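You operate a simulated robot arm through the tools that you are given. There is no shell and no other tool. Be economical: measure what you need, move in short steps, check, and stop when the job is done.

You run a simulated two-armed robot. Do the job below in one go: nothing can be reset, and whatever is moved stays where it is left.

TASK
Press the yellow thermometer's key once, then measure sample tube B and lay the tube on the black cooling plate.
Fine: in that order; the key clears the display; hold the thermometer while you press; put it back afterwards. Set down upright: yellow thermometer.

It is judged by the outcome, as a careful person would: the job done as asked, and still so three seconds after it is handed in. It fails if anything else is knocked over, pushed out of place, dropped, spilled or broken.

THE ROBOT
Two 6-joint arms with two-finger parallel grippers on one trunk, on a base that drives. Base frame: it is fixed to the floor where the robot stands at the start and does not move with it; the origin is under the middle of the robot, x ahead of it, y to its left, z up. Readings come in mm, degrees, newtons and seconds.
The left shoulder is at the start at [-77, 177, 832], the right one opposite. With the tool pointing down near the work surface each hand reaches from about 100 to 720 mm from the robot's upright axis, wherever it stands, measured 20 degrees to its own side. Places, roughly: black cooling plate [1100, 0, 900]; yellow thermometer key [500, 0, 1000]. Payload 1.57 kg a hand.
The tool frame of a hand sits at the grasp point between the pads (the TCP): z along the fingers, y along the line on which they close. The tips reach 30 mm beyond it. The gripper opens to 80 mm. The fingers are 17 mm wide and 12 mm thick; the gripper's body (40 by 82 mm) begins 80 mm behind the TCP.
Orientation is that of the tool frame in the base frame, as [roll, pitch, yaw] about the fixed x, y, z axes, in that order (R = Rz(yaw) Ry(pitch) Rx(roll)). With the fingers straight down and closing along the base's y, the tool's x points along the base's -x, its y along +y and its z along -z.

THE INTERFACE
- The arms move only by the tool step_arm. It takes "left_targets", "right_targets" or both (then of equal length, played together; a hand with none holds still); each is a list of rows, each a list of 7 numbers: the shift along the base's x, y, z in mm, then the turn, a rotation vector about the base's x, y, z in degrees, then the closure, from 0 (fully open) to 1 (shut). In form: [[dx, dy, dz, ax, ay, az, jaw], ...]. A call has 1 to 12 rows; each row is the pose to reach, as a shift and turn from the pose commanded when the call began. Rows are played at 5 a second. More than 50 mm and 8.6 degrees between two rows, or a gripper value outside its range, and nothing of the call is played. A pose out of reach is approached as far as the arm can. The call stops where the force on the tool passes 40 N (or 10 N more than at its start, if that is more) or the arm is blocked; 0.2 s more then pass. Each finger travels about 72 mm/s and halts on what it meets, pressing with about 31 N; the grip force reading is that of the motor and also rises with nothing between the fingers. The clock runs only during rows and for 0.2 s after the last one: add rows that repeat a pose to give the fingers time. It gives the time, the measured TCP pose, the force on the tool (base axes), the opening and the grip force at its end, in the units of the frame above (readings bear some noise), with the torque about the TCP (base axes, N m) and any sound that the robot's microphone picked up.
- Cameras (640 x 400 px; columns grow to the right, rows downward): "scene" is now at [39.6, 6.4, 1570]; the picture's right is [0.06, -1.00, 0.00], its down [-0.66, -0.04, -0.75] and it looks along [0.75, 0.04, -0.66] (base axes); focal length 295 px, centre (320, 200). "left" rides on the left gripper at [72, 7, -122] in its tool frame; the picture's right is [-0.09, 1.00, 0.00], its down [-0.84, -0.08, -0.54] and it looks along [-0.54, -0.05, 0.84] (tool axes); focal length 238 px, centre (320, 200). "right" rides on the right gripper at [72, -7, -122] in its tool frame; the picture's right is [0.09, 1.00, 0.00], its down [-0.84, 0.08, -0.54] and it looks along [-0.54, 0.05, 0.84] (tool axes); focal length 238 px, centre (320, 200). There is no depth. A picture from a camera that has moved, and an enlarged one, comes with that camera's place and axes in the base frame and with its lens. The place of the scene camera against the robot may be out by one fixed shift of up to 12 mm in any direction.
- grab_frame(camera): a new picture of that camera. No time passes.
- slide_trunk(by): slides the trunk up (or, below 0, down) by that many mm; the arms and the scene camera ride with it, the base frame stays. It gives what a move gives, with no picture.
- roll_base(legs): drives the robot by 1 to 6 legs, each [ahead, left, turn to the left] in mm, mm and degrees, along the robot's own axes; the way and the turn of a leg run together, so that a leg with both is an arc; at most 1500 mm and 180 degrees a leg. The arms and the cameras ride along, it lands a little off, and it stops where it bumps. It gives what a move gives.
- turn_head(pan, tilt): turns the head with the scene camera to pan (to the left, within 143 degrees either way) and tilt (down, from -29 to 69), counted from straight ahead of the robot. It gives what a move gives.
- inspect(camera, box): a new picture of the part [left, top, right, bottom] of that camera's present view, enlarged. No time passes.
- sign_off(): hands the job in; it is judged then, once.

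Go step by step. Nothing tells you exact positions but the pictures and the camera data: compare them with the known pose of the tool, close in by small moves and look again before you grip or let go. The budget is 120 turns and 100 pictures, counting those below and the enlarged ones. Unless the task says otherwise, let go and move clear before handing in, and close with one line.

The tools are called after "Request:" as name(argument=value, ...) on one line, values as JSON. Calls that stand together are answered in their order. step_arm: Moves the arms, as the interface text tells. Its arguments: {"type":"object","properties":{"left_targets":{"type":"array","items":{"type":"array","items":{"type":"number"}}},"right_targets":{"type":"array","items":{"type":"array","items":{"type":"number"}}}},"required":[]} The other tools are called the same way: slide_trunk (by) slides the trunk up or down; roll_base (legs) drives the base; turn_head (pan, tilt) turns the head that bears the scene camera; grab_frame (camera) takes a picture; inspect (camera, box) takes an enlarged picture of a part of a camera's view; sign_off () hands the job in.

At the start:

```text
t: 0.0
left_eef_pos: [309.8, 162.3, 1343.9]
left_tcp_rot: [-180.0, 0.0, -179.9]
left_ft_force: [0.0, -0.3, 0.6]
left_ft_torque: [-0.02, -0.02, -0.05]
left_gripper_width: 80.1
left_grip_force: 0.0
right_eef_pos: [311.6, -159.7, 1347.8]
right_tcp_rot: [179.9, -0.1, -180.0]
right_ft_force: [0.6, 0.8, -0.4]
right_ft_torque: [-0.01, 0.0, -0.01]
right_gripper_width: 79.9
right_grip_force: 0.1
trunk travel left (down, up): [-275.0, 53.0]
robot x, y, heading: [-2.9, 1.0, 0.1]
head pan, tilt: [3.2, 41.6]
```

scene: 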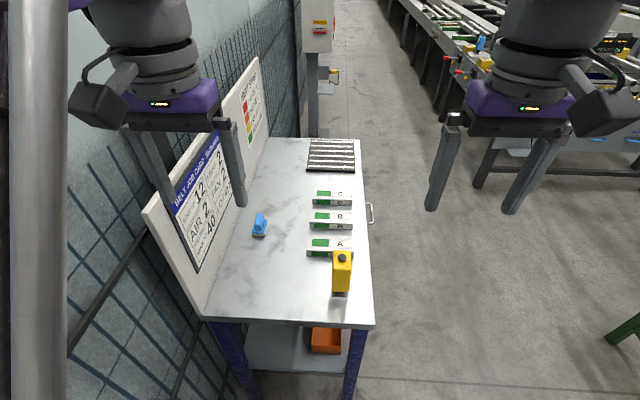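
right: 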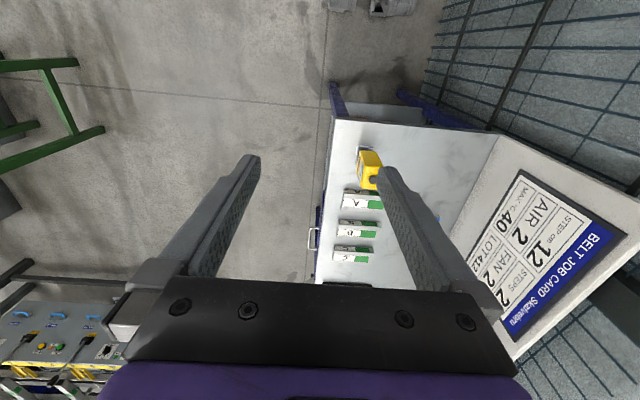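
left: 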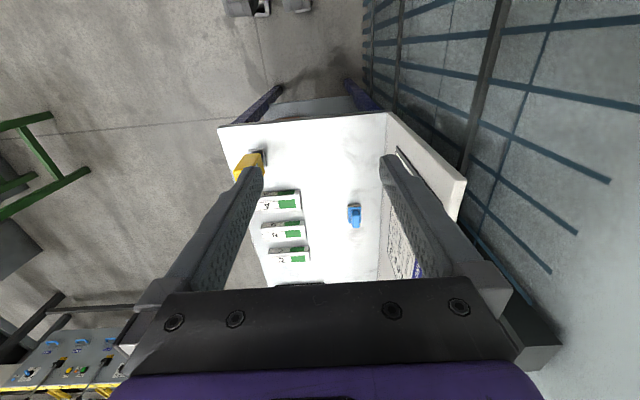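

I see a bench with a yellow thermometer at the near end, tubes/holders A, B, C behind it, a black plate at the far end and a job card on the left. I'll zoom in on these first.

Request:
inspect(camera="scene", box=[290, 220, 390, 310])

Request:
inspect(camera="scene", box=[280, 120, 400, 240])

Request:
inspect(camera="scene", box=[140, 50, 280, 280])

Request:
inspect(camera="left", box=[210, 130, 380, 290])

```text
4.44 times, centred on (340, 265) of scene
camera zoom: at [39.6, 6.4, 1570.0], right [0.06, -1.0, 0.0], down [-0.66, -0.04, -0.75], along [0.75, 0.04, -0.66], focal length 1313 px, centre (231, -89)
```

zoom: 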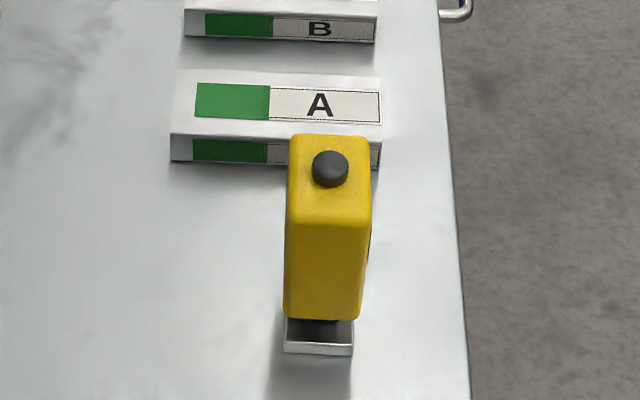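

```text
3.33 times, centred on (340, 180) of scene
camera zoom: at [39.6, 6.4, 1570.0], right [0.06, -1.0, 0.0], down [-0.66, -0.04, -0.75], along [0.75, 0.04, -0.66], focal length 984 px, centre (253, 267)
```

zoom: 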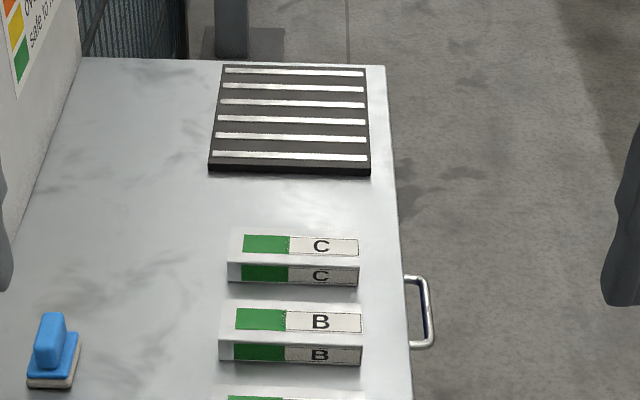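

```text
1.74 times, centred on (210, 165) of scene
camera zoom: at [39.6, 6.4, 1570.0], right [0.06, -1.0, 0.0], down [-0.66, -0.04, -0.75], along [0.75, 0.04, -0.66], focal length 514 px, centre (511, 261)
```

zoom: 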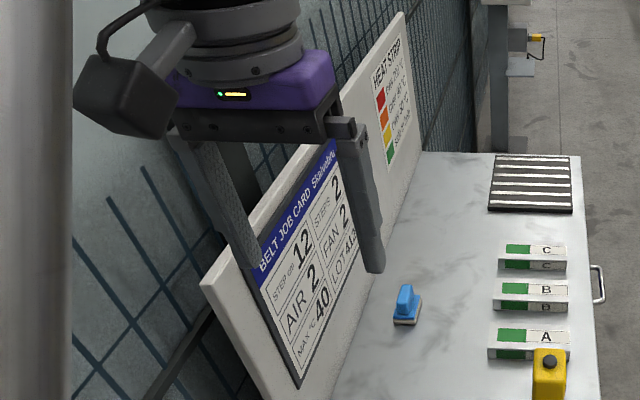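

```text
2.50 times, centred on (295, 210) of left
camera zoom: at [237.4, 169.1, 1466.8], right [0.09, 1.0, 0.0], down [0.84, -0.08, 0.54], along [0.54, -0.05, -0.84], focal length 596 px, centre (382, 175)
```

zoom: 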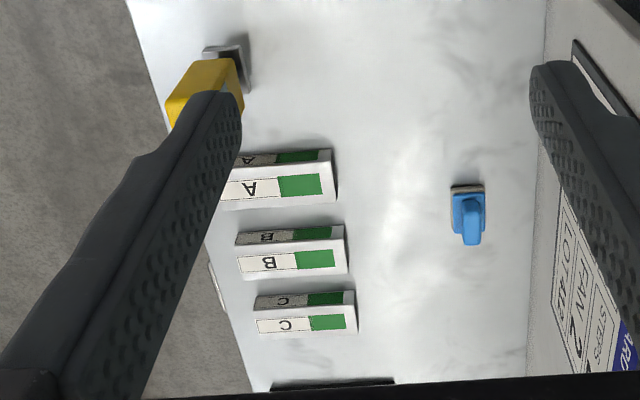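

I'll zoom in on the heat strip card and the thermometer from other angles, to see how it measures.

Request:
inspect(camera="scene", box=[232, 55, 272, 150])

Request:
inspect(camera="scene", box=[165, 110, 230, 280])

Request:
inspect(camera="right", box=[320, 130, 420, 270])

```text
4.21 times, centred on (252, 102) of scene
camera zoom: at [39.6, 6.4, 1570.0], right [0.06, -1.0, 0.0], down [-0.66, -0.04, -0.75], along [0.75, 0.04, -0.66], focal length 1244 px, centre (606, 610)
```

zoom: 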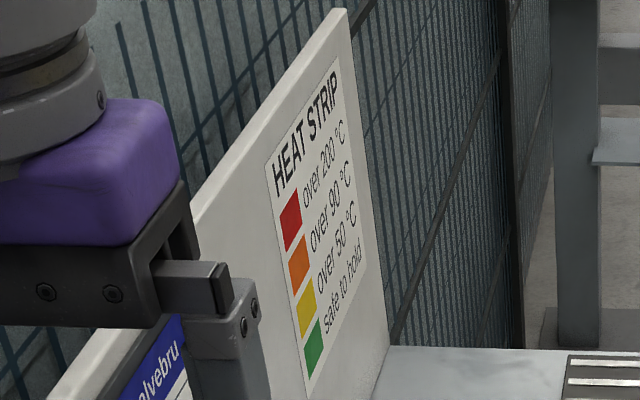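

```text
2.35 times, centred on (198, 195) of scene
camera zoom: at [39.6, 6.4, 1570.0], right [0.06, -1.0, 0.0], down [-0.66, -0.04, -0.75], along [0.75, 0.04, -0.66], focal length 695 px, centre (608, 212)
```

zoom: 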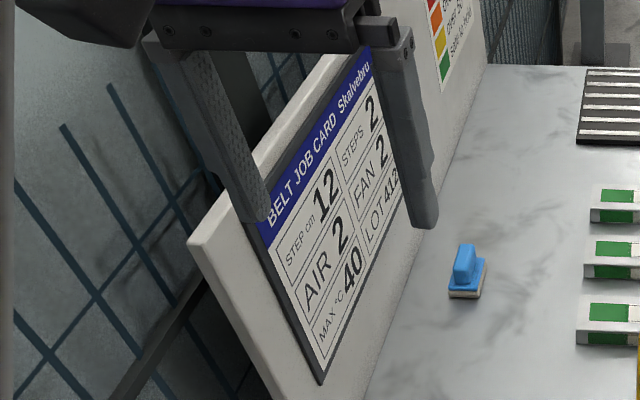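

```text
2.86 times, centred on (370, 200) of right
camera zoom: at [238.6, -167.0, 1468.7], right [-0.09, 1.0, 0.0], down [0.84, 0.08, 0.54], along [0.54, 0.05, -0.84], focal length 681 px, centre (177, 200)
```

zoom: 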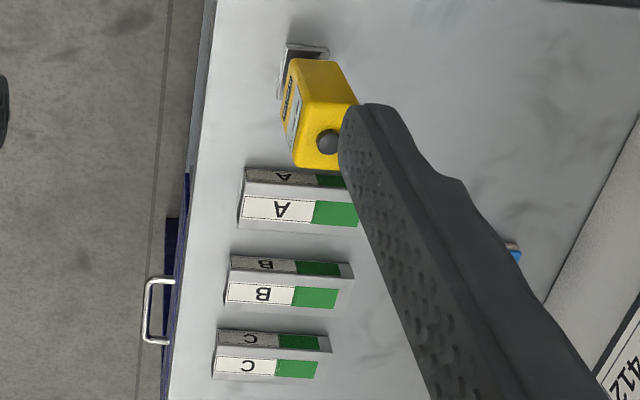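

The tubes all show green ("safe to hold"), and the thermometer's display faces the right side of the bench. I'll drive round to that side and face the bench from there.

Request:
roll_base(legs=[[0, -520, 0], [600, 0, 0], [0, 0, 90]])

Request:
turn_head(pan=10, tilt=50)

Request:
grab_frame(camera="scene")

```text
t: 11.8
left_eef_pos: [443.5, -204.3, 1344.4]
left_tcp_rot: [179.9, -0.1, -91.7]
left_ft_force: [0.1, -0.1, -0.8]
left_ft_torque: [0.0, 0.01, -0.01]
left_gripper_width: 80.0
left_grip_force: 0.1
right_eef_pos: [764.8, -211.1, 1346.9]
right_tcp_rot: [180.0, 0.0, -91.7]
right_ft_force: [0.5, -0.6, 0.3]
right_ft_torque: [0.01, 0.02, 0.01]
right_gripper_width: 80.1
right_grip_force: 0.1
trunk travel left (down, up): [-275.0, 53.0]
robot x, y, heading: [595.1, -519.3, 88.3]
head pan, tilt: [3.2, 41.6]
```

```text
t: 12.5
left_eef_pos: [442.9, -204.0, 1344.2]
left_tcp_rot: [179.9, 0.1, -91.7]
left_ft_force: [0.3, 0.2, 0.3]
left_ft_torque: [-0.03, 0.02, 0.02]
left_gripper_width: 80.3
left_grip_force: 0.0
right_eef_pos: [765.4, -210.9, 1347.2]
right_tcp_rot: [180.0, 0.0, -91.6]
right_ft_force: [0.5, 0.0, -0.2]
right_ft_torque: [0.01, 0.01, -0.01]
right_gripper_width: 80.4
right_grip_force: 0.1
trunk travel left (down, up): [-275.0, 53.0]
robot x, y, heading: [599.8, -517.8, 88.2]
head pan, tilt: [10.0, 50.0]
```

```text
89 pictures are left
camera scene: at [581.8, -481.6, 1558.2], right [0.99, 0.14, 0.0], down [0.11, -0.76, -0.64], along [-0.09, 0.64, -0.77], focal length 295 px, centre (320, 200)
```

scene: 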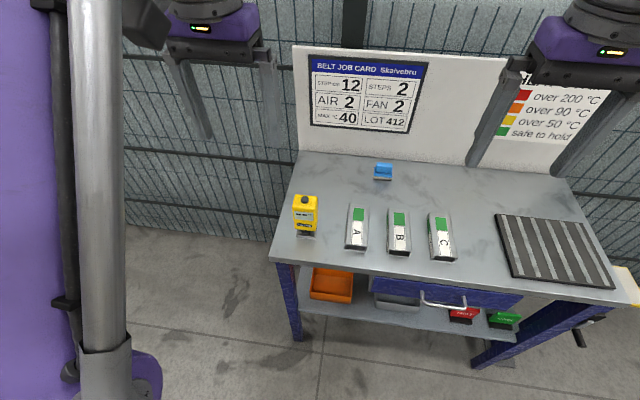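

Request:
inspect(camera="scene", box=[270, 180, 350, 250])

Request:
inspect(camera="scene", box=[340, 190, 470, 275])

Request:
inspect(camera="scene", box=[270, 255, 530, 345])

```text
5.71 times, centred on (310, 215) of scene
camera zoom: at [581.8, -481.6, 1558.2], right [0.99, 0.14, 0.0], down [0.11, -0.76, -0.64], along [-0.09, 0.64, -0.77], focal length 1688 px, centre (377, 114)
```

zoom: 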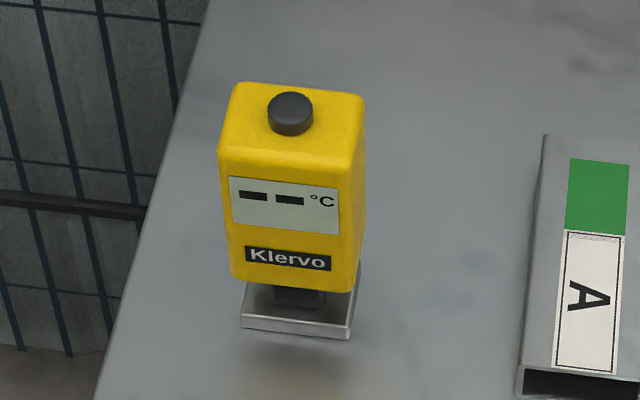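

```text
4.71 times, centred on (405, 232) of scene
camera zoom: at [581.8, -481.6, 1558.2], right [0.99, 0.14, 0.0], down [0.11, -0.76, -0.64], along [-0.09, 0.64, -0.77], focal length 1390 px, centre (-80, 47)
```

zoom: 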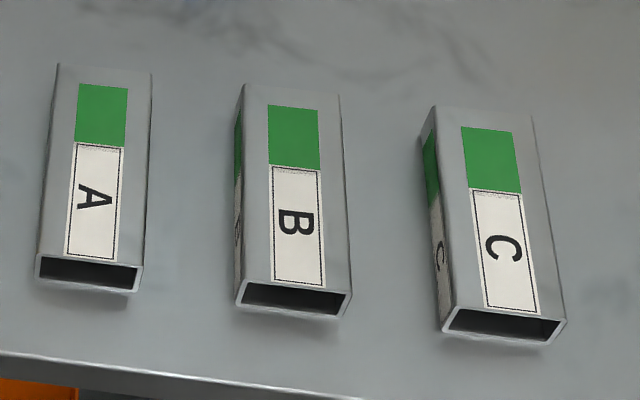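

```text
2.46 times, centred on (400, 300) of scene
camera zoom: at [581.8, -481.6, 1558.2], right [0.99, 0.14, 0.0], down [0.11, -0.76, -0.64], along [-0.09, 0.64, -0.77], focal length 727 px, centre (123, -46)
```

zoom: 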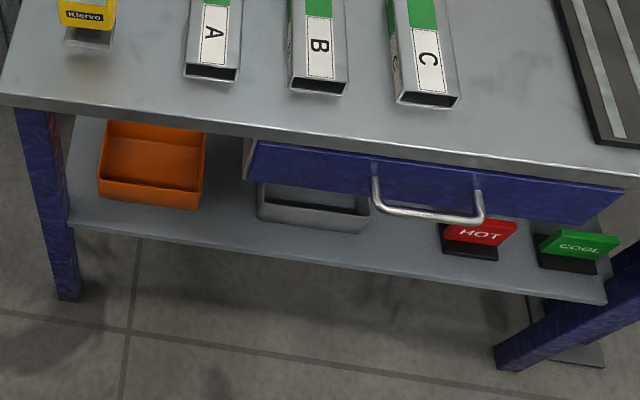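

The thermometer (key about [480, -24, 1004]) is a contact type with a metal foot. Tube B's top is near [730, 0, 895], and the bench top is at about z 862. I'll shift the base to be more squarely in front of the thermometer.

Request:
roll_base(legs=[[0, 95, 1.8]])

Request:
turn_head(pan=0, tilt=50)

Request:
grab_frame(camera="left")

```text
t: 14.0
left_eef_pos: [338.5, -207.9, 1345.1]
left_tcp_rot: [180.0, 0.0, -89.8]
left_ft_force: [-0.4, 0.1, 0.7]
left_ft_torque: [-0.01, -0.05, 0.03]
left_gripper_width: 80.1
left_grip_force: 0.0
right_eef_pos: [660.6, -205.7, 1346.6]
right_tcp_rot: [-180.0, 0.0, -89.9]
right_ft_force: [0.2, 0.0, -0.6]
right_ft_torque: [-0.02, -0.02, 0.01]
right_gripper_width: 80.0
right_grip_force: 0.0
trunk travel left (down, up): [-275.0, 53.0]
robot x, y, heading: [501.1, -519.6, 90.5]
head pan, tilt: [10.0, 50.0]
```

```text
t: 14.7
left_eef_pos: [337.4, -206.9, 1344.1]
left_tcp_rot: [180.0, 0.0, -89.8]
left_ft_force: [-0.1, 0.1, 0.5]
left_ft_torque: [-0.05, 0.0, -0.02]
left_gripper_width: 80.3
left_grip_force: 0.0
right_eef_pos: [658.5, -203.4, 1347.6]
right_tcp_rot: [180.0, 0.0, -89.9]
right_ft_force: [0.4, 0.0, -0.3]
right_ft_torque: [0.01, 0.05, 0.01]
right_gripper_width: 80.0
right_grip_force: 0.1
trunk travel left (down, up): [-275.0, 53.0]
robot x, y, heading: [502.9, -517.7, 90.2]
head pan, tilt: [0.0, 50.0]
```

```text
85 pictures are left
camera left: at [330.0, -279.7, 1466.8], right [-1.0, 0.09, 0.0], down [0.08, 0.84, 0.54], along [0.05, 0.54, -0.84], focal length 238 px, centre (320, 200)
```

left: 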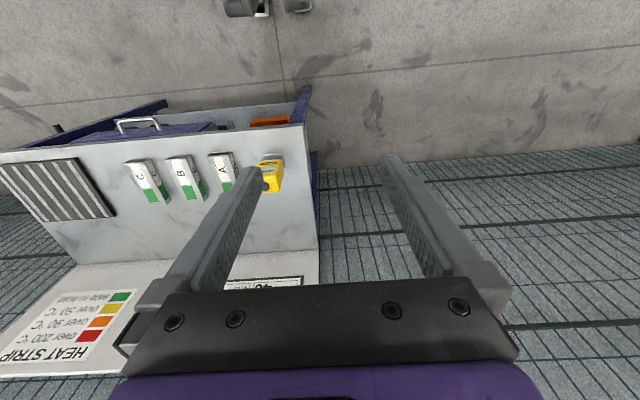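

I'll bring the left hand down in front of the thermometer, fingers tilted 30° below horizontal, staying clear of the bench.

Request:
step_arm(left_targets=[[14, 2, -34, 6, 0, 0, 0], [28, 4, -68, 12, 0, 0, 0], [42, 6, -102, 18, 0, 0, 0], [56, 8, -136, 24, 0, 0, 0], [70, 10, -170, 30, 0, 0, 0], [84, 12, -204, 36, 0, 0, 0], [98, 14, -238, 42, 0, 0, 0], [112, 16, -272, 48, 0, 0, 0], [126, 18, -306, 54, 0, 0, 0], [142, 20, -340, 60, 0, 0, 0], [142, 20, -365, 60, 0, 0, 0]])

Request:
grab_frame(camera="left")

Request:
grab_frame(camera="scene")

```text
t: 17.1
left_eef_pos: [478.3, -189.0, 980.9]
left_tcp_rot: [-179.7, 60.1, -89.6]
left_ft_force: [-0.2, 0.3, 0.4]
left_ft_torque: [-0.04, 0.01, 0.0]
left_gripper_width: 80.1
left_grip_force: 0.1
right_eef_pos: [661.0, -204.4, 1348.0]
right_tcp_rot: [-179.9, 0.0, -89.9]
right_ft_force: [0.2, -0.4, -1.1]
right_ft_torque: [0.01, -0.01, 0.0]
right_gripper_width: 80.1
right_grip_force: 0.0
trunk travel left (down, up): [-275.0, 53.0]
robot x, y, heading: [497.1, -516.4, 90.1]
head pan, tilt: [0.0, 50.0]
```

```text
84 pictures are left
camera left: at [471.3, -330.0, 978.9], right [-1.0, 0.04, 0.08], down [0.07, -0.05, 1.0], along [0.05, 1.0, 0.05], focal length 238 px, centre (320, 200)
```

left: 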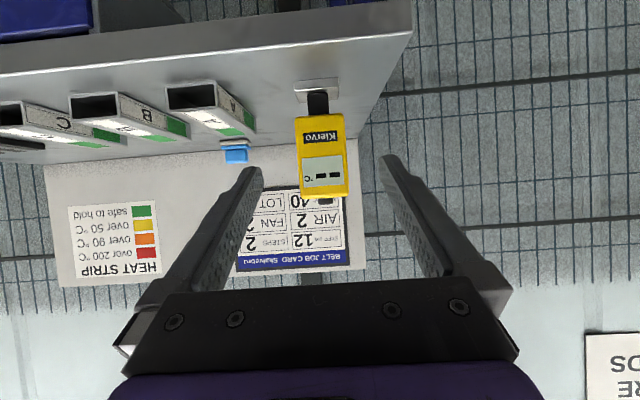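

```text
83 pictures are left
camera scene: at [497.9, -479.4, 1558.2], right [1.0, 0.0, 0.0], down [0.0, -0.77, -0.64], along [0.0, 0.64, -0.77], focal length 295 px, centre (320, 200)
```

scene: 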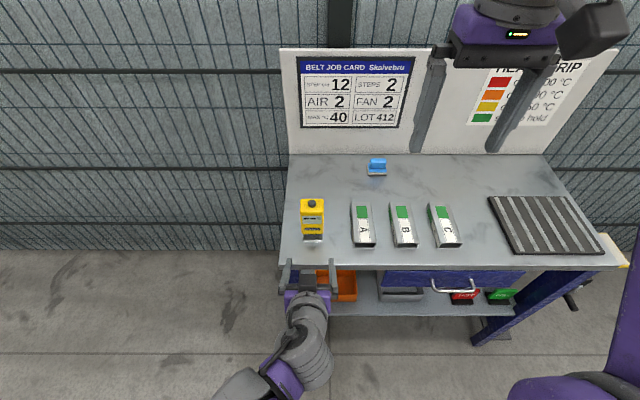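

The thermometer body is about 54 mm wide at x≈479, spanning z≈892–988. I'll check its yaw and then move in around it.

Request:
inspect(camera="scene", box=[270, 180, 370, 260])

Request:
step_arm(left_targets=[[0, 0, -22, 0, 0, 0, 0], [0, 0, -44, 0, 0, 0, 0], [0, 35, -44, 0, 0, 0, 0], [0, 70, -44, 0, 0, 0, 0], [0, 90, -44, 0, 0, 0, 0]])

Request:
grab_frame(camera="left")

Request:
inspect(camera="scene", box=[270, 180, 370, 260])

```text
5.00 times, centred on (320, 220) of scene
camera zoom: at [497.9, -479.4, 1558.2], right [1.0, 0.0, 0.0], down [0.0, -0.77, -0.64], along [0.0, 0.64, -0.77], focal length 1477 px, centre (320, 100)
```

zoom: 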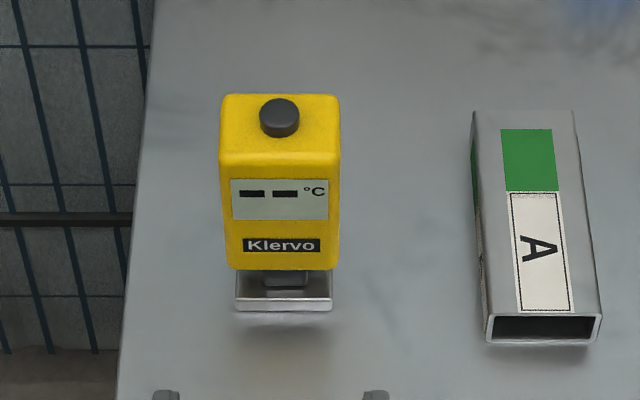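

```text
t: 18.3
left_eef_pos: [479.0, -96.2, 935.6]
left_tcp_rot: [-179.8, 59.9, -89.7]
left_ft_force: [0.4, 0.4, 0.2]
left_ft_torque: [-0.02, -0.01, 0.05]
left_gripper_width: 79.7
left_grip_force: 0.0
right_eef_pos: [660.0, -204.9, 1348.0]
right_tcp_rot: [-179.9, 0.0, -89.8]
right_ft_force: [-0.3, -1.5, -0.5]
right_ft_torque: [-0.01, 0.02, -0.03]
right_gripper_width: 79.9
right_grip_force: 0.2
trunk travel left (down, up): [-275.0, 53.0]
robot x, y, heading: [502.4, -518.5, 90.1]
head pan, tilt: [0.0, 50.0]
```

```text
81 pictures are left
camera left: at [471.8, -238.3, 934.9], right [-1.0, 0.05, 0.08], down [0.07, -0.05, 1.0], along [0.05, 1.0, 0.05], focal length 238 px, centre (320, 200)
```

left: 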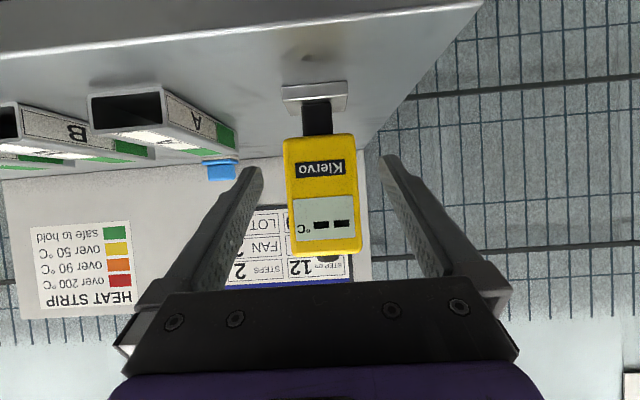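

```text
5.00 times, centred on (320, 220) of scene
camera zoom: at [497.9, -479.3, 1558.2], right [1.0, 0.0, 0.0], down [0.0, -0.77, -0.64], along [0.0, 0.64, -0.77], focal length 1477 px, centre (320, 100)
```

zoom: 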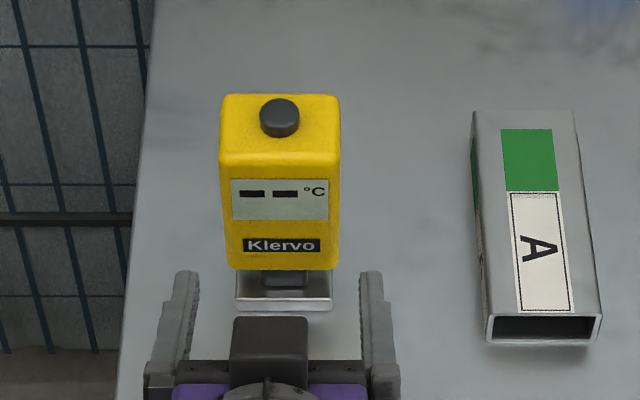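

The fingers straddle the body symmetrically. I'll move in and close.

Request:
step_arm(left_targets=[[0, 22, 0, 0, 0, 0, 0], [0, 44, 0, 0, 0, 0, 0], [0, 66, 0, 0, 0, 0, 0], [0, 66, 0, 0, 0, 0, 0.15], [0, 66, 0, 0, 0, 0, 0.25]])

Request:
inspect(camera="scene", box=[270, 180, 370, 260])

```text
t: 19.5
left_eef_pos: [478.7, -31.7, 934.1]
left_tcp_rot: [-179.8, 60.0, -89.7]
left_ft_force: [0.6, -0.2, 0.4]
left_ft_torque: [0.04, 0.0, 0.0]
left_gripper_width: 60.4
left_grip_force: 0.0
right_eef_pos: [660.5, -205.4, 1347.4]
right_tcp_rot: [179.9, 0.0, -89.8]
right_ft_force: [0.0, -0.1, 0.1]
right_ft_torque: [0.01, 0.01, 0.0]
right_gripper_width: 80.2
right_grip_force: 0.0
trunk travel left (down, up): [-275.0, 53.0]
robot x, y, heading: [500.8, -516.3, 90.2]
head pan, tilt: [0.0, 50.0]
```

```text
5.00 times, centred on (320, 220) of scene
camera zoom: at [498.0, -479.6, 1558.2], right [1.0, 0.0, 0.0], down [0.0, -0.77, -0.64], along [0.0, 0.64, -0.77], focal length 1477 px, centre (320, 100)
```

zoom: 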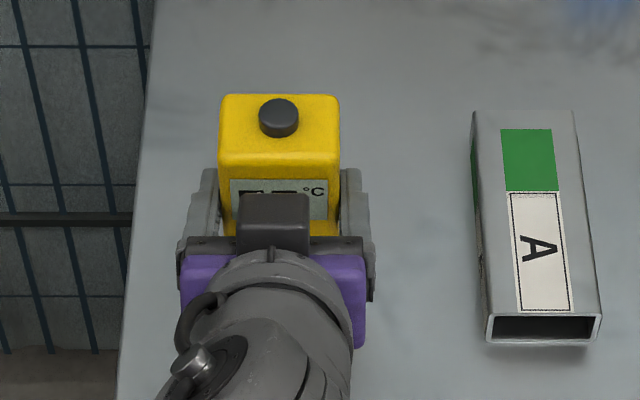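

The body fits between the pads with a small gap on each side. Closing now.

Request:
step_arm(left_targets=[[0, 0, 0, 0, 0, 0, 0.4], [0, 0, 0, 0, 0, 0, 0.6], [0, 0, 0, 0, 0, 0, 1], [0, 0, 0, 0, 0, 0, 1]])

Request:
grab_frame(camera="right")

```text
t: 20.5
left_eef_pos: [478.5, -32.1, 935.6]
left_tcp_rot: [-179.7, 60.1, -89.6]
left_ft_force: [1.0, 0.4, 0.7]
left_ft_torque: [0.13, 0.05, -0.01]
left_gripper_width: 59.8
left_grip_force: 30.6
right_eef_pos: [662.0, -205.3, 1347.1]
right_tcp_rot: [-180.0, 0.0, -89.8]
right_ft_force: [0.4, -0.3, -0.4]
right_ft_torque: [-0.01, 0.0, -0.05]
right_gripper_width: 80.4
right_grip_force: 0.1
trunk travel left (down, up): [-275.0, 53.0]
robot x, y, heading: [503.3, -518.6, 90.5]
head pan, tilt: [0.0, 50.0]
```

```text
78 pictures are left
camera right: at [665.7, -277.8, 1468.7], right [-1.0, -0.09, 0.0], down [-0.08, 0.84, 0.54], along [-0.05, 0.54, -0.84], focal length 238 px, centre (320, 200)
```

right: 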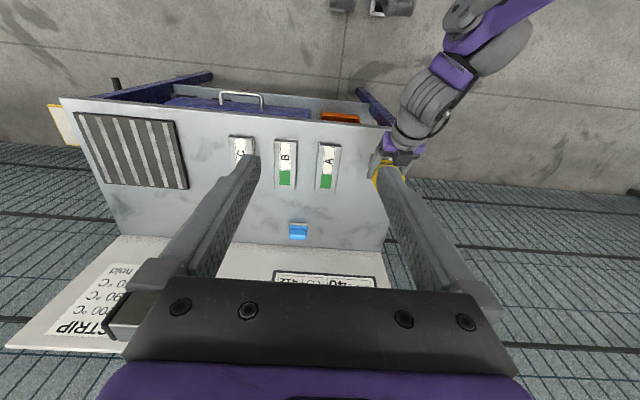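

The thermometer is held (59.8 mm, 31 N). Now the right hand comes over the key with its fingers closed.

Request:
step_arm(right_targets=[[-23, 20, -15, 0, 0, 0, 0.3], [-46, 41, -35, 0, 0, 0, 0.6], [-69, 62, -60, 0, 0, 0, 1], [-92, 83, -85, 0, 0, 0, 1], [-115, 104, -110, 0, 0, 0, 1], [-138, 125, -140, 0, 0, 0, 1], [-160, 145, -170, 0, 0, 0, 1], [-182, 165, -197, 0, 0, 0, 1]])

Request:
grab_frame(camera="right")

Request:
grab_frame(camera="scene")

```text
t: 22.3
left_eef_pos: [479.8, -31.9, 934.1]
left_tcp_rot: [-179.7, 59.9, -89.7]
left_ft_force: [-0.1, 1.2, 0.0]
left_ft_torque: [0.05, 0.12, -0.07]
left_gripper_width: 60.0
left_grip_force: 31.0
right_eef_pos: [477.4, -37.7, 1148.7]
right_tcp_rot: [179.8, 0.0, -89.8]
right_ft_force: [0.3, -1.1, 0.0]
right_ft_torque: [0.02, 0.0, 0.01]
right_gripper_width: 0.1
right_grip_force: 21.0
trunk travel left (down, up): [-275.0, 53.0]
robot x, y, heading: [499.6, -518.1, 90.2]
head pan, tilt: [0.0, 50.0]
```

```text
77 pictures are left
camera right: at [483.6, -111.9, 1270.4], right [-1.0, -0.09, 0.0], down [-0.08, 0.84, 0.54], along [-0.05, 0.54, -0.84], focal length 238 px, centre (320, 200)
```

right: 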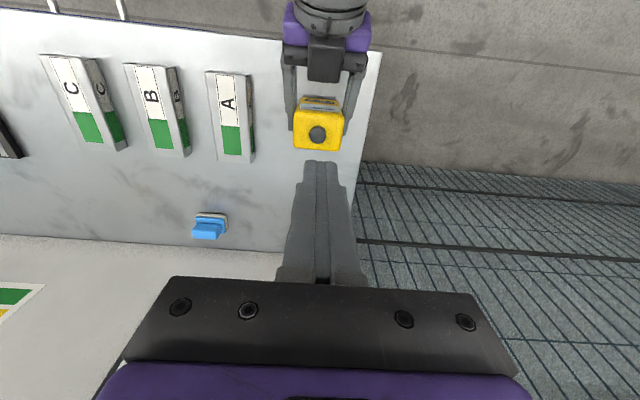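

```text
76 pictures are left
camera scene: at [497.4, -479.3, 1558.2], right [1.0, 0.0, 0.0], down [0.0, -0.77, -0.64], along [0.0, 0.64, -0.77], focal length 295 px, centre (320, 200)
```

scene: 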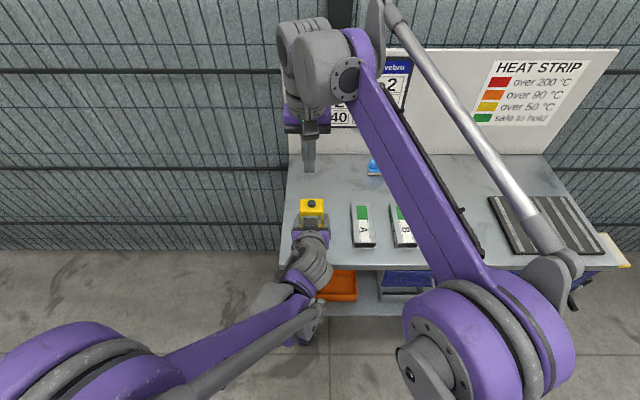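

The key is at about [478, -29]. I'll go down to just above it and check again.

Request:
step_arm(right_targets=[[0, 4, -25, 0, 0, 0, 1], [0, 9, -50, 0, 0, 0, 1], [0, 9, -75, 0, 0, 0, 1], [0, 9, -92, 0, 0, 0, 1]])

Request:
grab_frame(camera="right")

Request:
inspect(camera="scene", box=[270, 140, 370, 240])

```text
t: 23.3
left_eef_pos: [479.2, -32.3, 935.8]
left_tcp_rot: [-179.7, 60.1, -89.7]
left_ft_force: [1.0, 0.0, 0.1]
left_ft_torque: [-0.06, 0.03, 0.02]
left_gripper_width: 59.8
left_grip_force: 31.2
right_eef_pos: [477.2, -31.5, 1058.0]
right_tcp_rot: [-179.9, 0.0, -89.9]
right_ft_force: [-0.8, 0.0, 0.3]
right_ft_torque: [-0.01, 0.02, -0.03]
right_gripper_width: 0.2
right_grip_force: 20.8
trunk travel left (down, up): [-275.0, 53.0]
robot x, y, heading: [502.9, -516.5, 90.4]
head pan, tilt: [0.0, 50.0]
```

```text
75 pictures are left
camera right: at [483.2, -104.6, 1180.0], right [-1.0, -0.09, 0.0], down [-0.08, 0.84, 0.54], along [-0.05, 0.54, -0.84], focal length 238 px, centre (320, 200)
```

right: 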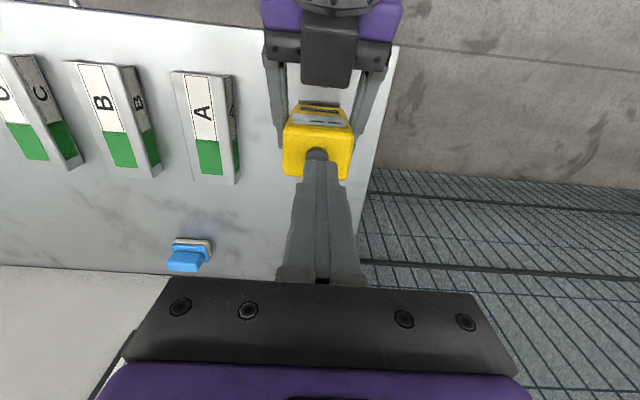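

```text
4.00 times, centred on (320, 190) of scene
camera zoom: at [497.9, -479.7, 1558.2], right [1.0, 0.0, 0.0], down [0.0, -0.77, -0.64], along [0.0, 0.64, -0.77], focal length 1181 px, centre (320, 240)
```

zoom: 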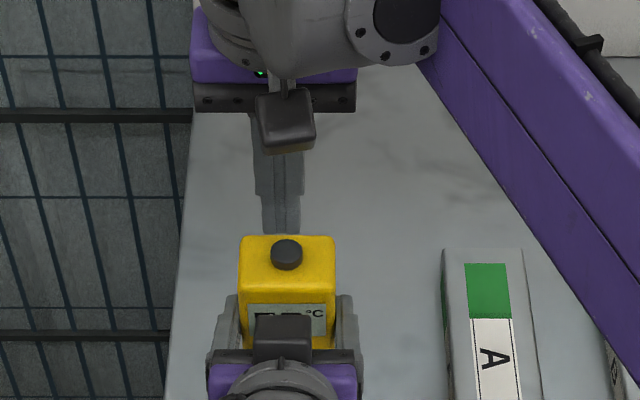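

Aligned to within about 2 mm. I'll descend slowly and watch the force and sound.

Request:
step_arm(right_targets=[[2, 1, -8, 0, 0, 0, 1], [2, 1, -16, 0, 0, 0, 1], [2, 1, -20, 0, 0, 0, 1], [2, 1, -22, 0, 0, 0, 1], [2, 1, -24, 0, 0, 0, 1], [2, 1, -25, 0, 0, 0, 1]])

Request:
inspect(camera="scene", box=[270, 160, 370, 240])

```text
t: 24.7
left_eef_pos: [479.0, -31.9, 935.3]
left_tcp_rot: [-179.7, 60.0, -89.7]
left_ft_force: [0.4, -0.5, 0.2]
left_ft_torque: [-0.04, 0.05, 0.0]
left_gripper_width: 60.0
left_grip_force: 30.7
right_eef_pos: [479.2, -29.8, 1032.9]
right_tcp_rot: [-179.9, 0.0, -89.9]
right_ft_force: [-0.7, 0.1, 0.4]
right_ft_torque: [0.01, 0.02, 0.0]
right_gripper_width: 0.2
right_grip_force: 21.0
trunk travel left (down, up): [-275.0, 53.0]
robot x, y, heading: [500.5, -516.7, 90.1]
head pan, tilt: [0.0, 50.0]
```

```text
5.00 times, centred on (320, 200) of scene
camera zoom: at [497.9, -479.7, 1558.2], right [1.0, 0.0, 0.0], down [0.0, -0.77, -0.64], along [0.0, 0.64, -0.77], focal length 1477 px, centre (320, 200)
```

zoom: 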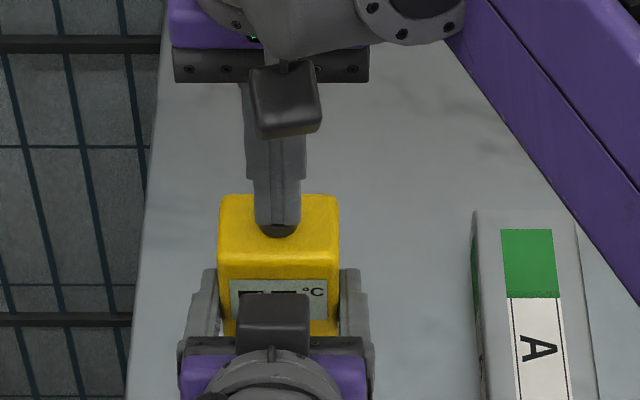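

Request:
step_arm(right_targets=[[0, 0, -1, 0, 0, 0, 1], [0, 0, -2, 0, 0, 0, 1], [0, 0, -3, 0, 0, 0, 1], [0, 0, -4, 0, 0, 0, 1]])

```text
t: 25.7
left_eef_pos: [479.1, -31.6, 936.8]
left_tcp_rot: [-179.7, 60.0, -89.8]
left_ft_force: [0.3, -0.2, -0.3]
left_ft_torque: [-0.04, 0.07, 0.03]
left_gripper_width: 59.8
left_grip_force: 31.2
right_eef_pos: [480.0, -30.7, 1028.5]
right_tcp_rot: [179.9, -0.1, -89.9]
right_ft_force: [0.3, 0.6, -1.0]
right_ft_torque: [-0.01, 0.0, 0.01]
right_gripper_width: 0.1
right_grip_force: 21.1
trunk travel left (down, up): [-275.0, 53.0]
robot x, y, heading: [501.3, -517.6, 90.1]
head pan, tilt: [0.0, 50.0]
```

Request:
step_arm(right_targets=[[0, 0, -1, 0, 0, 0, 1], [0, 0, -2, 0, 0, 0, 1], [0, 0, -3, 0, 0, 0, 1]])

Request:
inspect(camera="scene", box=[295, 185, 335, 215])

```text
t: 26.5
left_eef_pos: [479.8, -31.0, 934.2]
left_tcp_rot: [-179.6, 60.0, -89.8]
left_ft_force: [0.1, 1.1, -0.2]
left_ft_torque: [0.01, 0.03, -0.01]
left_gripper_width: 59.8
left_grip_force: 30.8
right_eef_pos: [479.8, -29.7, 1025.2]
right_tcp_rot: [179.9, 0.1, -89.9]
right_ft_force: [1.6, -0.3, 4.3]
right_ft_torque: [-0.03, -0.01, -0.05]
right_gripper_width: 0.0
right_grip_force: 20.9
trunk travel left (down, up): [-275.0, 53.0]
robot x, y, heading: [503.4, -515.8, 90.1]
head pan, tilt: [0.0, 50.0]
heard: click
```

```text
13.33 times, centred on (315, 200) of scene
camera zoom: at [498.0, -479.7, 1558.2], right [1.0, 0.0, 0.0], down [0.0, -0.77, -0.64], along [0.0, 0.64, -0.77], focal length 3938 px, centre (387, 200)
```

zoom: 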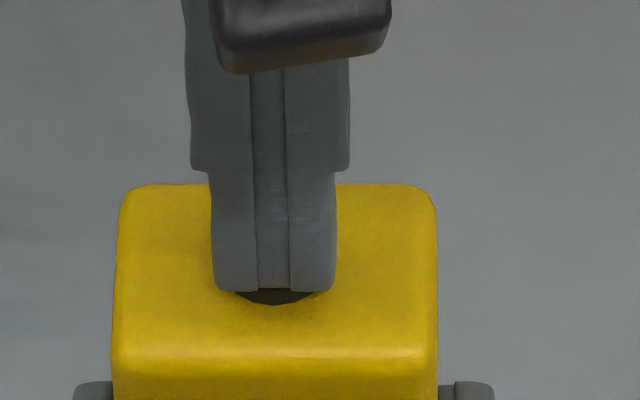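

A click was heard at about 4 N, so the key is pressed once. I'll lift the right hand straight off and move it away.

Request:
step_arm(right_targets=[[0, 0, 5, 0, 0, 0, 1], [0, 0, 25, 0, 0, 0, 1], [0, 0, 65, 0, 0, 0, 1], [0, 0, 105, 0, 0, 0, 1], [30, -22, 150, 0, 0, 0, 1], [65, -50, 190, 0, 0, 0, 1], [100, -80, 230, 0, 0, 0, 1], [140, -115, 265, 0, 0, 0, 1], [182, -150, 300, 0, 0, 0, 1], [200, -175, 320, 0, 0, 0, 0.5]])

Request:
inspect(camera="left", box=[240, 120, 420, 300])

Request:
grab_frame(camera="scene")

```text
refused: row 5 steps farther than a row can; nothing moved
```

```text
2.22 times, centred on (330, 210) of left
camera zoom: at [472.0, -173.8, 935.0], right [-1.0, 0.04, 0.08], down [0.08, -0.05, 1.0], along [0.05, 1.0, 0.05], focal length 530 px, centre (298, 178)
```

zoom: 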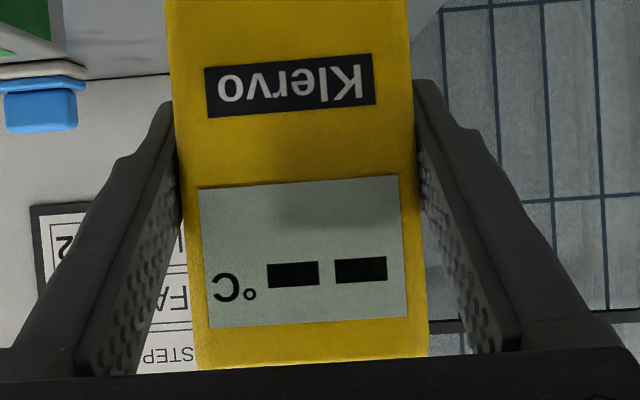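

```text
70 pictures are left
camera scene: at [498.0, -479.7, 1558.2], right [1.0, 0.0, 0.0], down [0.0, -0.77, -0.64], along [0.0, 0.64, -0.77], focal length 295 px, centre (320, 200)
```

scene: 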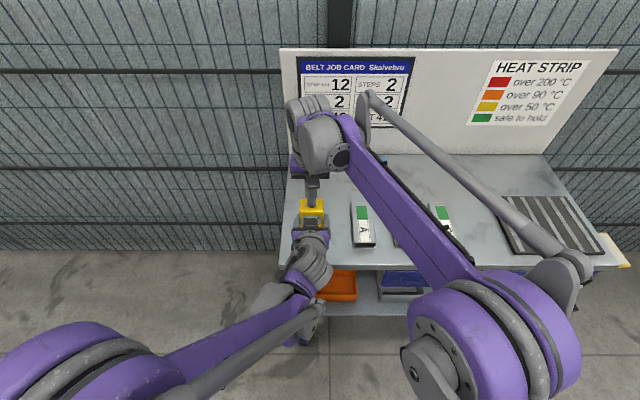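

The steps were a bit too large; I'll retract again with smaller ones. The display stays readable in the left camera.

Request:
step_arm(right_targets=[[0, 0, 5, 0, 0, 0, 1], [0, 0, 25, 0, 0, 0, 1], [0, 0, 60, 0, 0, 0, 1], [0, 0, 95, 0, 0, 0, 1], [20, -15, 130, 0, 0, 0, 1], [45, -35, 160, 0, 0, 0, 1], [70, -55, 190, 0, 0, 0, 1], [95, -80, 220, 0, 0, 0, 1], [120, -105, 250, 0, 0, 0, 1], [145, -130, 280, 0, 0, 0, 1], [170, -155, 300, 0, 0, 0, 0.6], [195, -175, 315, 0, 0, 0, 0.3]])

Request:
inspect(camera="left", box=[240, 120, 420, 300])

Request:
grab_frame(camera="scene")

```text
t: 29.1
left_eef_pos: [479.7, -32.7, 935.9]
left_tcp_rot: [-179.7, 60.0, -89.7]
left_ft_force: [0.6, -1.1, 0.0]
left_ft_torque: [-0.05, 0.07, 0.05]
left_gripper_width: 59.9
left_grip_force: 31.0
right_eef_pos: [676.5, -208.1, 1341.1]
right_tcp_rot: [-180.0, 0.0, -89.9]
right_ft_force: [-0.4, -0.1, 0.0]
right_ft_torque: [0.01, -0.01, 0.0]
right_gripper_width: 56.0
right_grip_force: 0.1
trunk travel left (down, up): [-275.0, 53.0]
robot x, y, heading: [501.4, -514.5, 90.2]
head pan, tilt: [0.0, 50.0]
```

```text
2.22 times, centred on (330, 210) of left
camera zoom: at [472.2, -174.1, 935.0], right [-1.0, 0.04, 0.08], down [0.08, -0.05, 1.0], along [0.05, 1.0, 0.05], focal length 530 px, centre (298, 178)
```

zoom: 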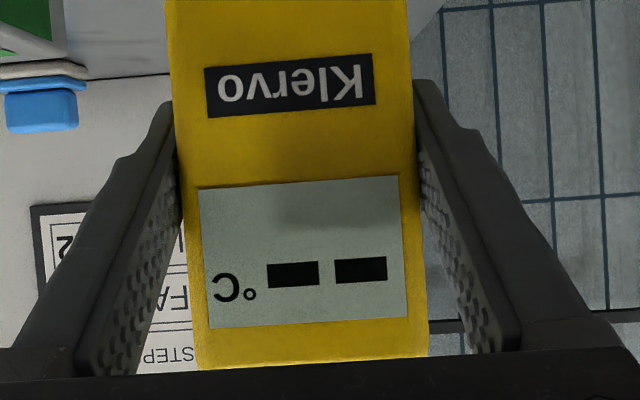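

```text
68 pictures are left
camera scene: at [498.3, -480.1, 1558.1], right [1.0, 0.0, 0.0], down [0.0, -0.77, -0.64], along [0.0, 0.64, -0.77], focal length 295 px, centre (320, 200)
```

scene: 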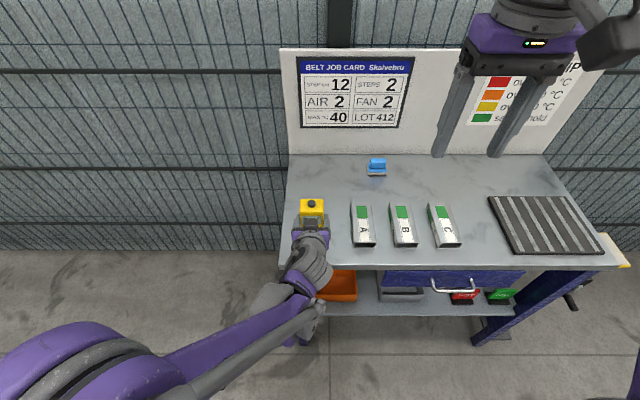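

I'll zoom in on tube B to locate it relative to the thermometer, and lift the thermometer a bit.

Request:
inspect(camera="scene", box=[350, 190, 450, 260])

Request:
step_arm(left_targets=[[0, 0, 10, 0, 0, 0, 1], [0, 0, 30, 0, 0, 0, 1], [0, 0, 55, 0, 0, 0, 1], [0, 0, 80, 0, 0, 0, 1]])

Request:
grab_frame(camera="left")

Request:
grab_frame(camera="scene")

```text
5.71 times, centred on (400, 225) of scene
camera zoom: at [498.3, -480.1, 1558.1], right [1.0, 0.0, 0.0], down [0.0, -0.77, -0.64], along [0.0, 0.64, -0.77], focal length 1688 px, centre (-137, 57)
```

zoom: 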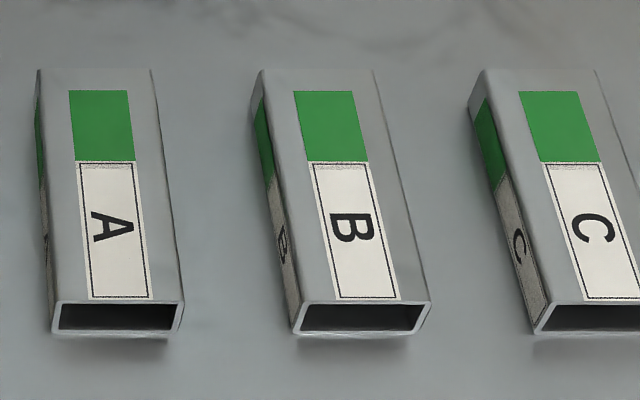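

```text
t: 30.1
left_eef_pos: [479.8, -29.1, 1015.9]
left_tcp_rot: [-179.7, 59.9, -89.7]
left_ft_force: [0.2, 0.5, -2.9]
left_ft_torque: [-0.05, -0.02, 0.0]
left_gripper_width: 60.0
left_grip_force: 31.0
right_eef_pos: [674.1, -207.3, 1341.6]
right_tcp_rot: [179.9, -0.1, -90.0]
right_ft_force: [-0.1, 0.4, 0.2]
right_ft_torque: [0.01, 0.01, 0.02]
right_gripper_width: 56.0
right_grip_force: 0.0
trunk travel left (down, up): [-275.0, 53.0]
robot x, y, heading: [499.5, -516.6, 90.2]
head pan, tilt: [0.0, 50.0]
```

```text
66 pictures are left
camera left: at [472.8, -172.0, 1015.2], right [-1.0, 0.04, 0.08], down [0.08, -0.05, 1.0], along [0.05, 1.0, 0.05], focal length 238 px, centre (320, 200)
```

left: 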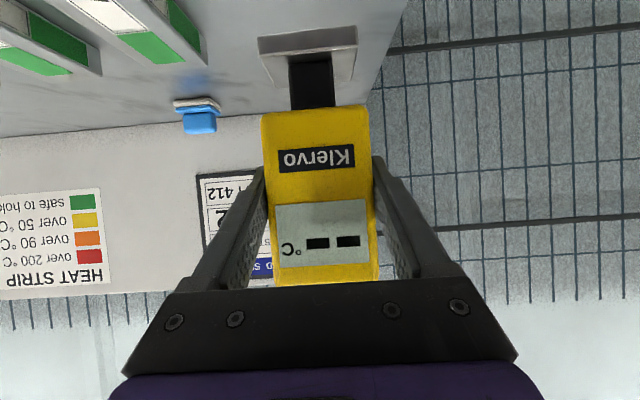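

```text
65 pictures are left
camera scene: at [497.8, -479.7, 1558.2], right [1.0, 0.0, 0.0], down [0.0, -0.77, -0.64], along [0.0, 0.64, -0.77], focal length 295 px, centre (320, 200)
```

scene: 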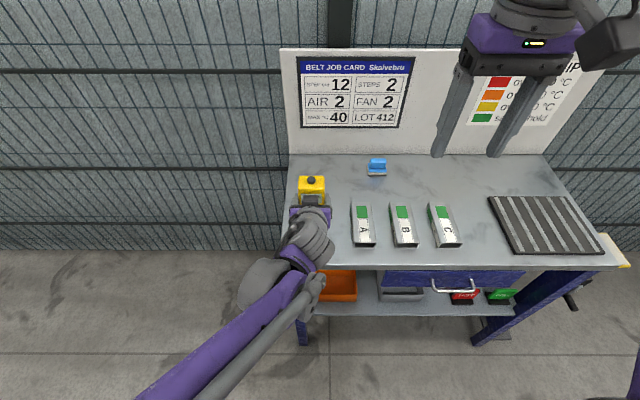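

The foot lifts with the body, so it's a contact probe. I'll carry it to above tube B (top centre about [729, -6]).

Request:
step_arm(left_targets=[[25, 0, 15, 0, 0, 0, 1], [60, 2, 20, 0, 0, 0, 1], [95, 4, 20, 0, 0, 0, 1], [130, 8, 20, 0, 0, 0, 1], [165, 10, 20, 0, 0, 0, 1], [200, 12, 20, 0, 0, 0, 1], [230, 15, 20, 0, 0, 0, 1], [250, 18, 20, 0, 0, 0, 1], [250, 18, 20, 0, 0, 0, 1]])

Request:
grab_frame(camera="scene")

Request:
grab_frame(camera="left")

Request:
grab_frame(camera="right")

```text
t: 32.1
left_eef_pos: [728.2, -11.8, 1036.6]
left_tcp_rot: [-179.7, 60.0, -89.6]
left_ft_force: [0.1, 0.2, -2.7]
left_ft_torque: [0.0, -0.01, 0.03]
left_gripper_width: 59.8
left_grip_force: 31.1
right_eef_pos: [674.8, -207.5, 1341.6]
right_tcp_rot: [-179.9, 0.0, -89.9]
right_ft_force: [0.0, 0.1, -1.1]
right_ft_torque: [0.02, -0.01, 0.01]
right_gripper_width: 55.8
right_grip_force: 0.0
trunk travel left (down, up): [-275.0, 53.0]
robot x, y, heading: [504.2, -518.7, 89.9]
head pan, tilt: [0.0, 50.0]
```

```text
64 pictures are left
camera scene: at [497.6, -479.5, 1558.2], right [1.0, 0.0, 0.0], down [0.0, -0.77, -0.64], along [0.0, 0.64, -0.77], focal length 295 px, centre (320, 200)
```

scene: 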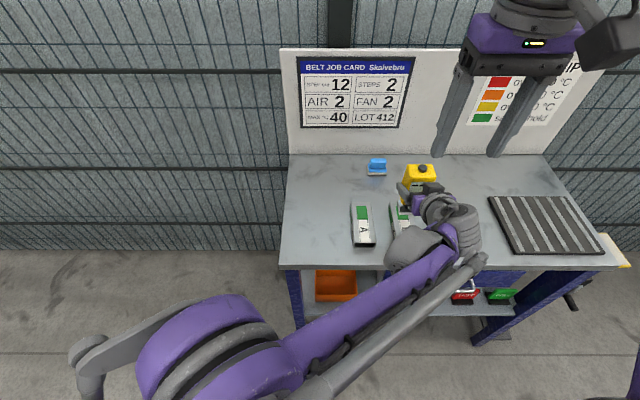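

```text
63 pictures are left
camera left: at [720.5, -154.1, 1035.5], right [-1.0, 0.04, 0.08], down [0.07, -0.05, 1.0], along [0.05, 1.0, 0.05], focal length 238 px, centre (320, 200)
```

left: 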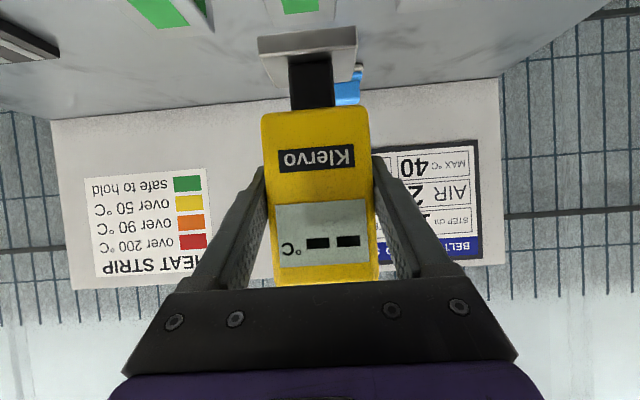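

```text
62 pictures are left
camera right: at [680.7, -280.0, 1462.7], right [-1.0, -0.09, 0.0], down [-0.08, 0.84, 0.54], along [-0.05, 0.54, -0.84], focal length 238 px, centre (320, 200)
```

right: 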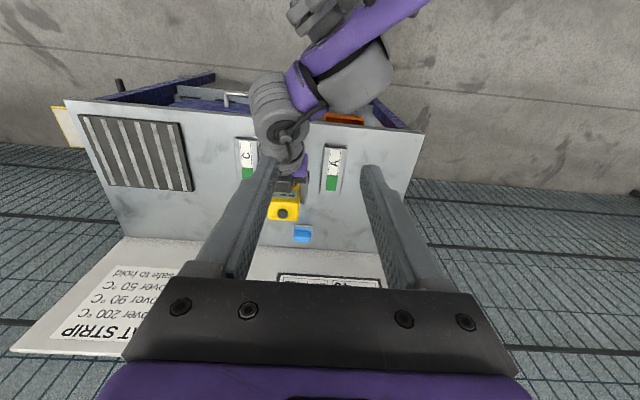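

Now lower to just above the tube and compare the foot with the tube edges.

Request:
step_arm(left_targets=[[1, 0, -20, 0, 0, 0, 1], [1, 0, -40, 0, 0, 0, 1], [1, 0, -48, 0, 0, 0, 1]])

Request:
grab_frame(camera="left")

Request:
inspect(camera="scene", box=[350, 150, 470, 260])

Request:
inspect(camera="right", box=[220, 110, 360, 250])

```text
t: 32.9
left_eef_pos: [730.2, -13.3, 986.1]
left_tcp_rot: [-179.8, 60.0, -89.7]
left_ft_force: [0.3, -0.2, -2.4]
left_ft_torque: [0.0, 0.02, 0.02]
left_gripper_width: 59.9
left_grip_force: 31.0
right_eef_pos: [675.0, -206.2, 1340.9]
right_tcp_rot: [-180.0, 0.0, -90.0]
right_ft_force: [-0.2, -0.1, 0.4]
right_ft_torque: [0.01, 0.0, -0.03]
right_gripper_width: 56.1
right_grip_force: 0.0
trunk travel left (down, up): [-275.0, 53.0]
robot x, y, heading: [500.3, -514.9, 90.2]
head pan, tilt: [0.0, 50.0]
```

```text
61 pictures are left
camera left: at [722.7, -155.3, 986.3], right [-1.0, 0.04, 0.08], down [0.08, -0.05, 1.0], along [0.05, 1.0, 0.05], focal length 238 px, centre (320, 200)
```

left: 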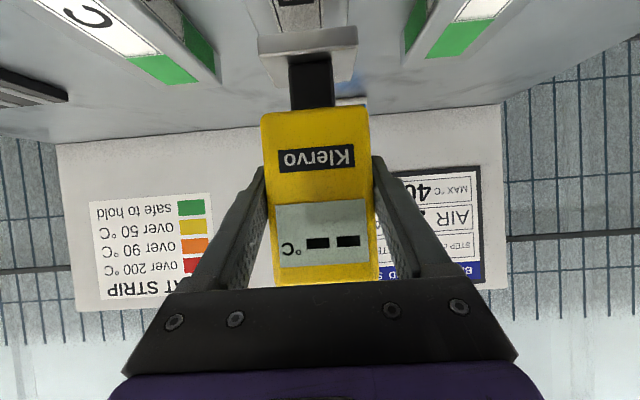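

```text
3.64 times, centred on (410, 205) of scene
camera zoom: at [498.0, -479.3, 1558.2], right [1.0, 0.0, 0.0], down [0.0, -0.77, -0.64], along [0.0, 0.64, -0.77], focal length 1074 px, centre (-7, 182)
```

zoom: 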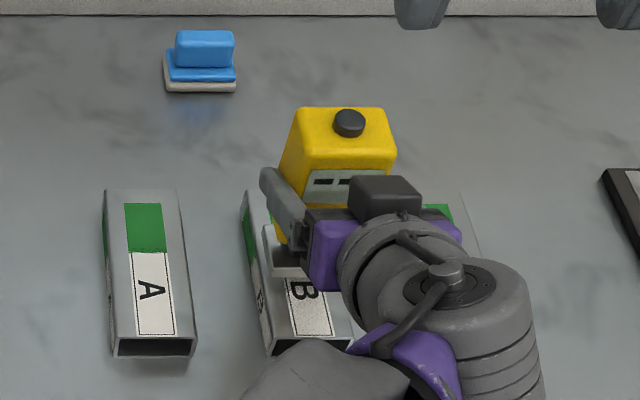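

```text
2.86 times, centred on (290, 180) of right
camera zoom: at [681.2, -279.8, 1462.6], right [-1.0, -0.09, 0.0], down [-0.08, 0.84, 0.54], along [-0.05, 0.54, -0.84], focal length 681 px, centre (406, 257)
```

zoom: 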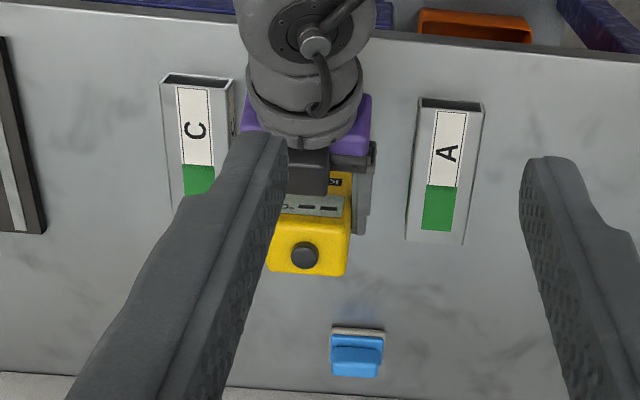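

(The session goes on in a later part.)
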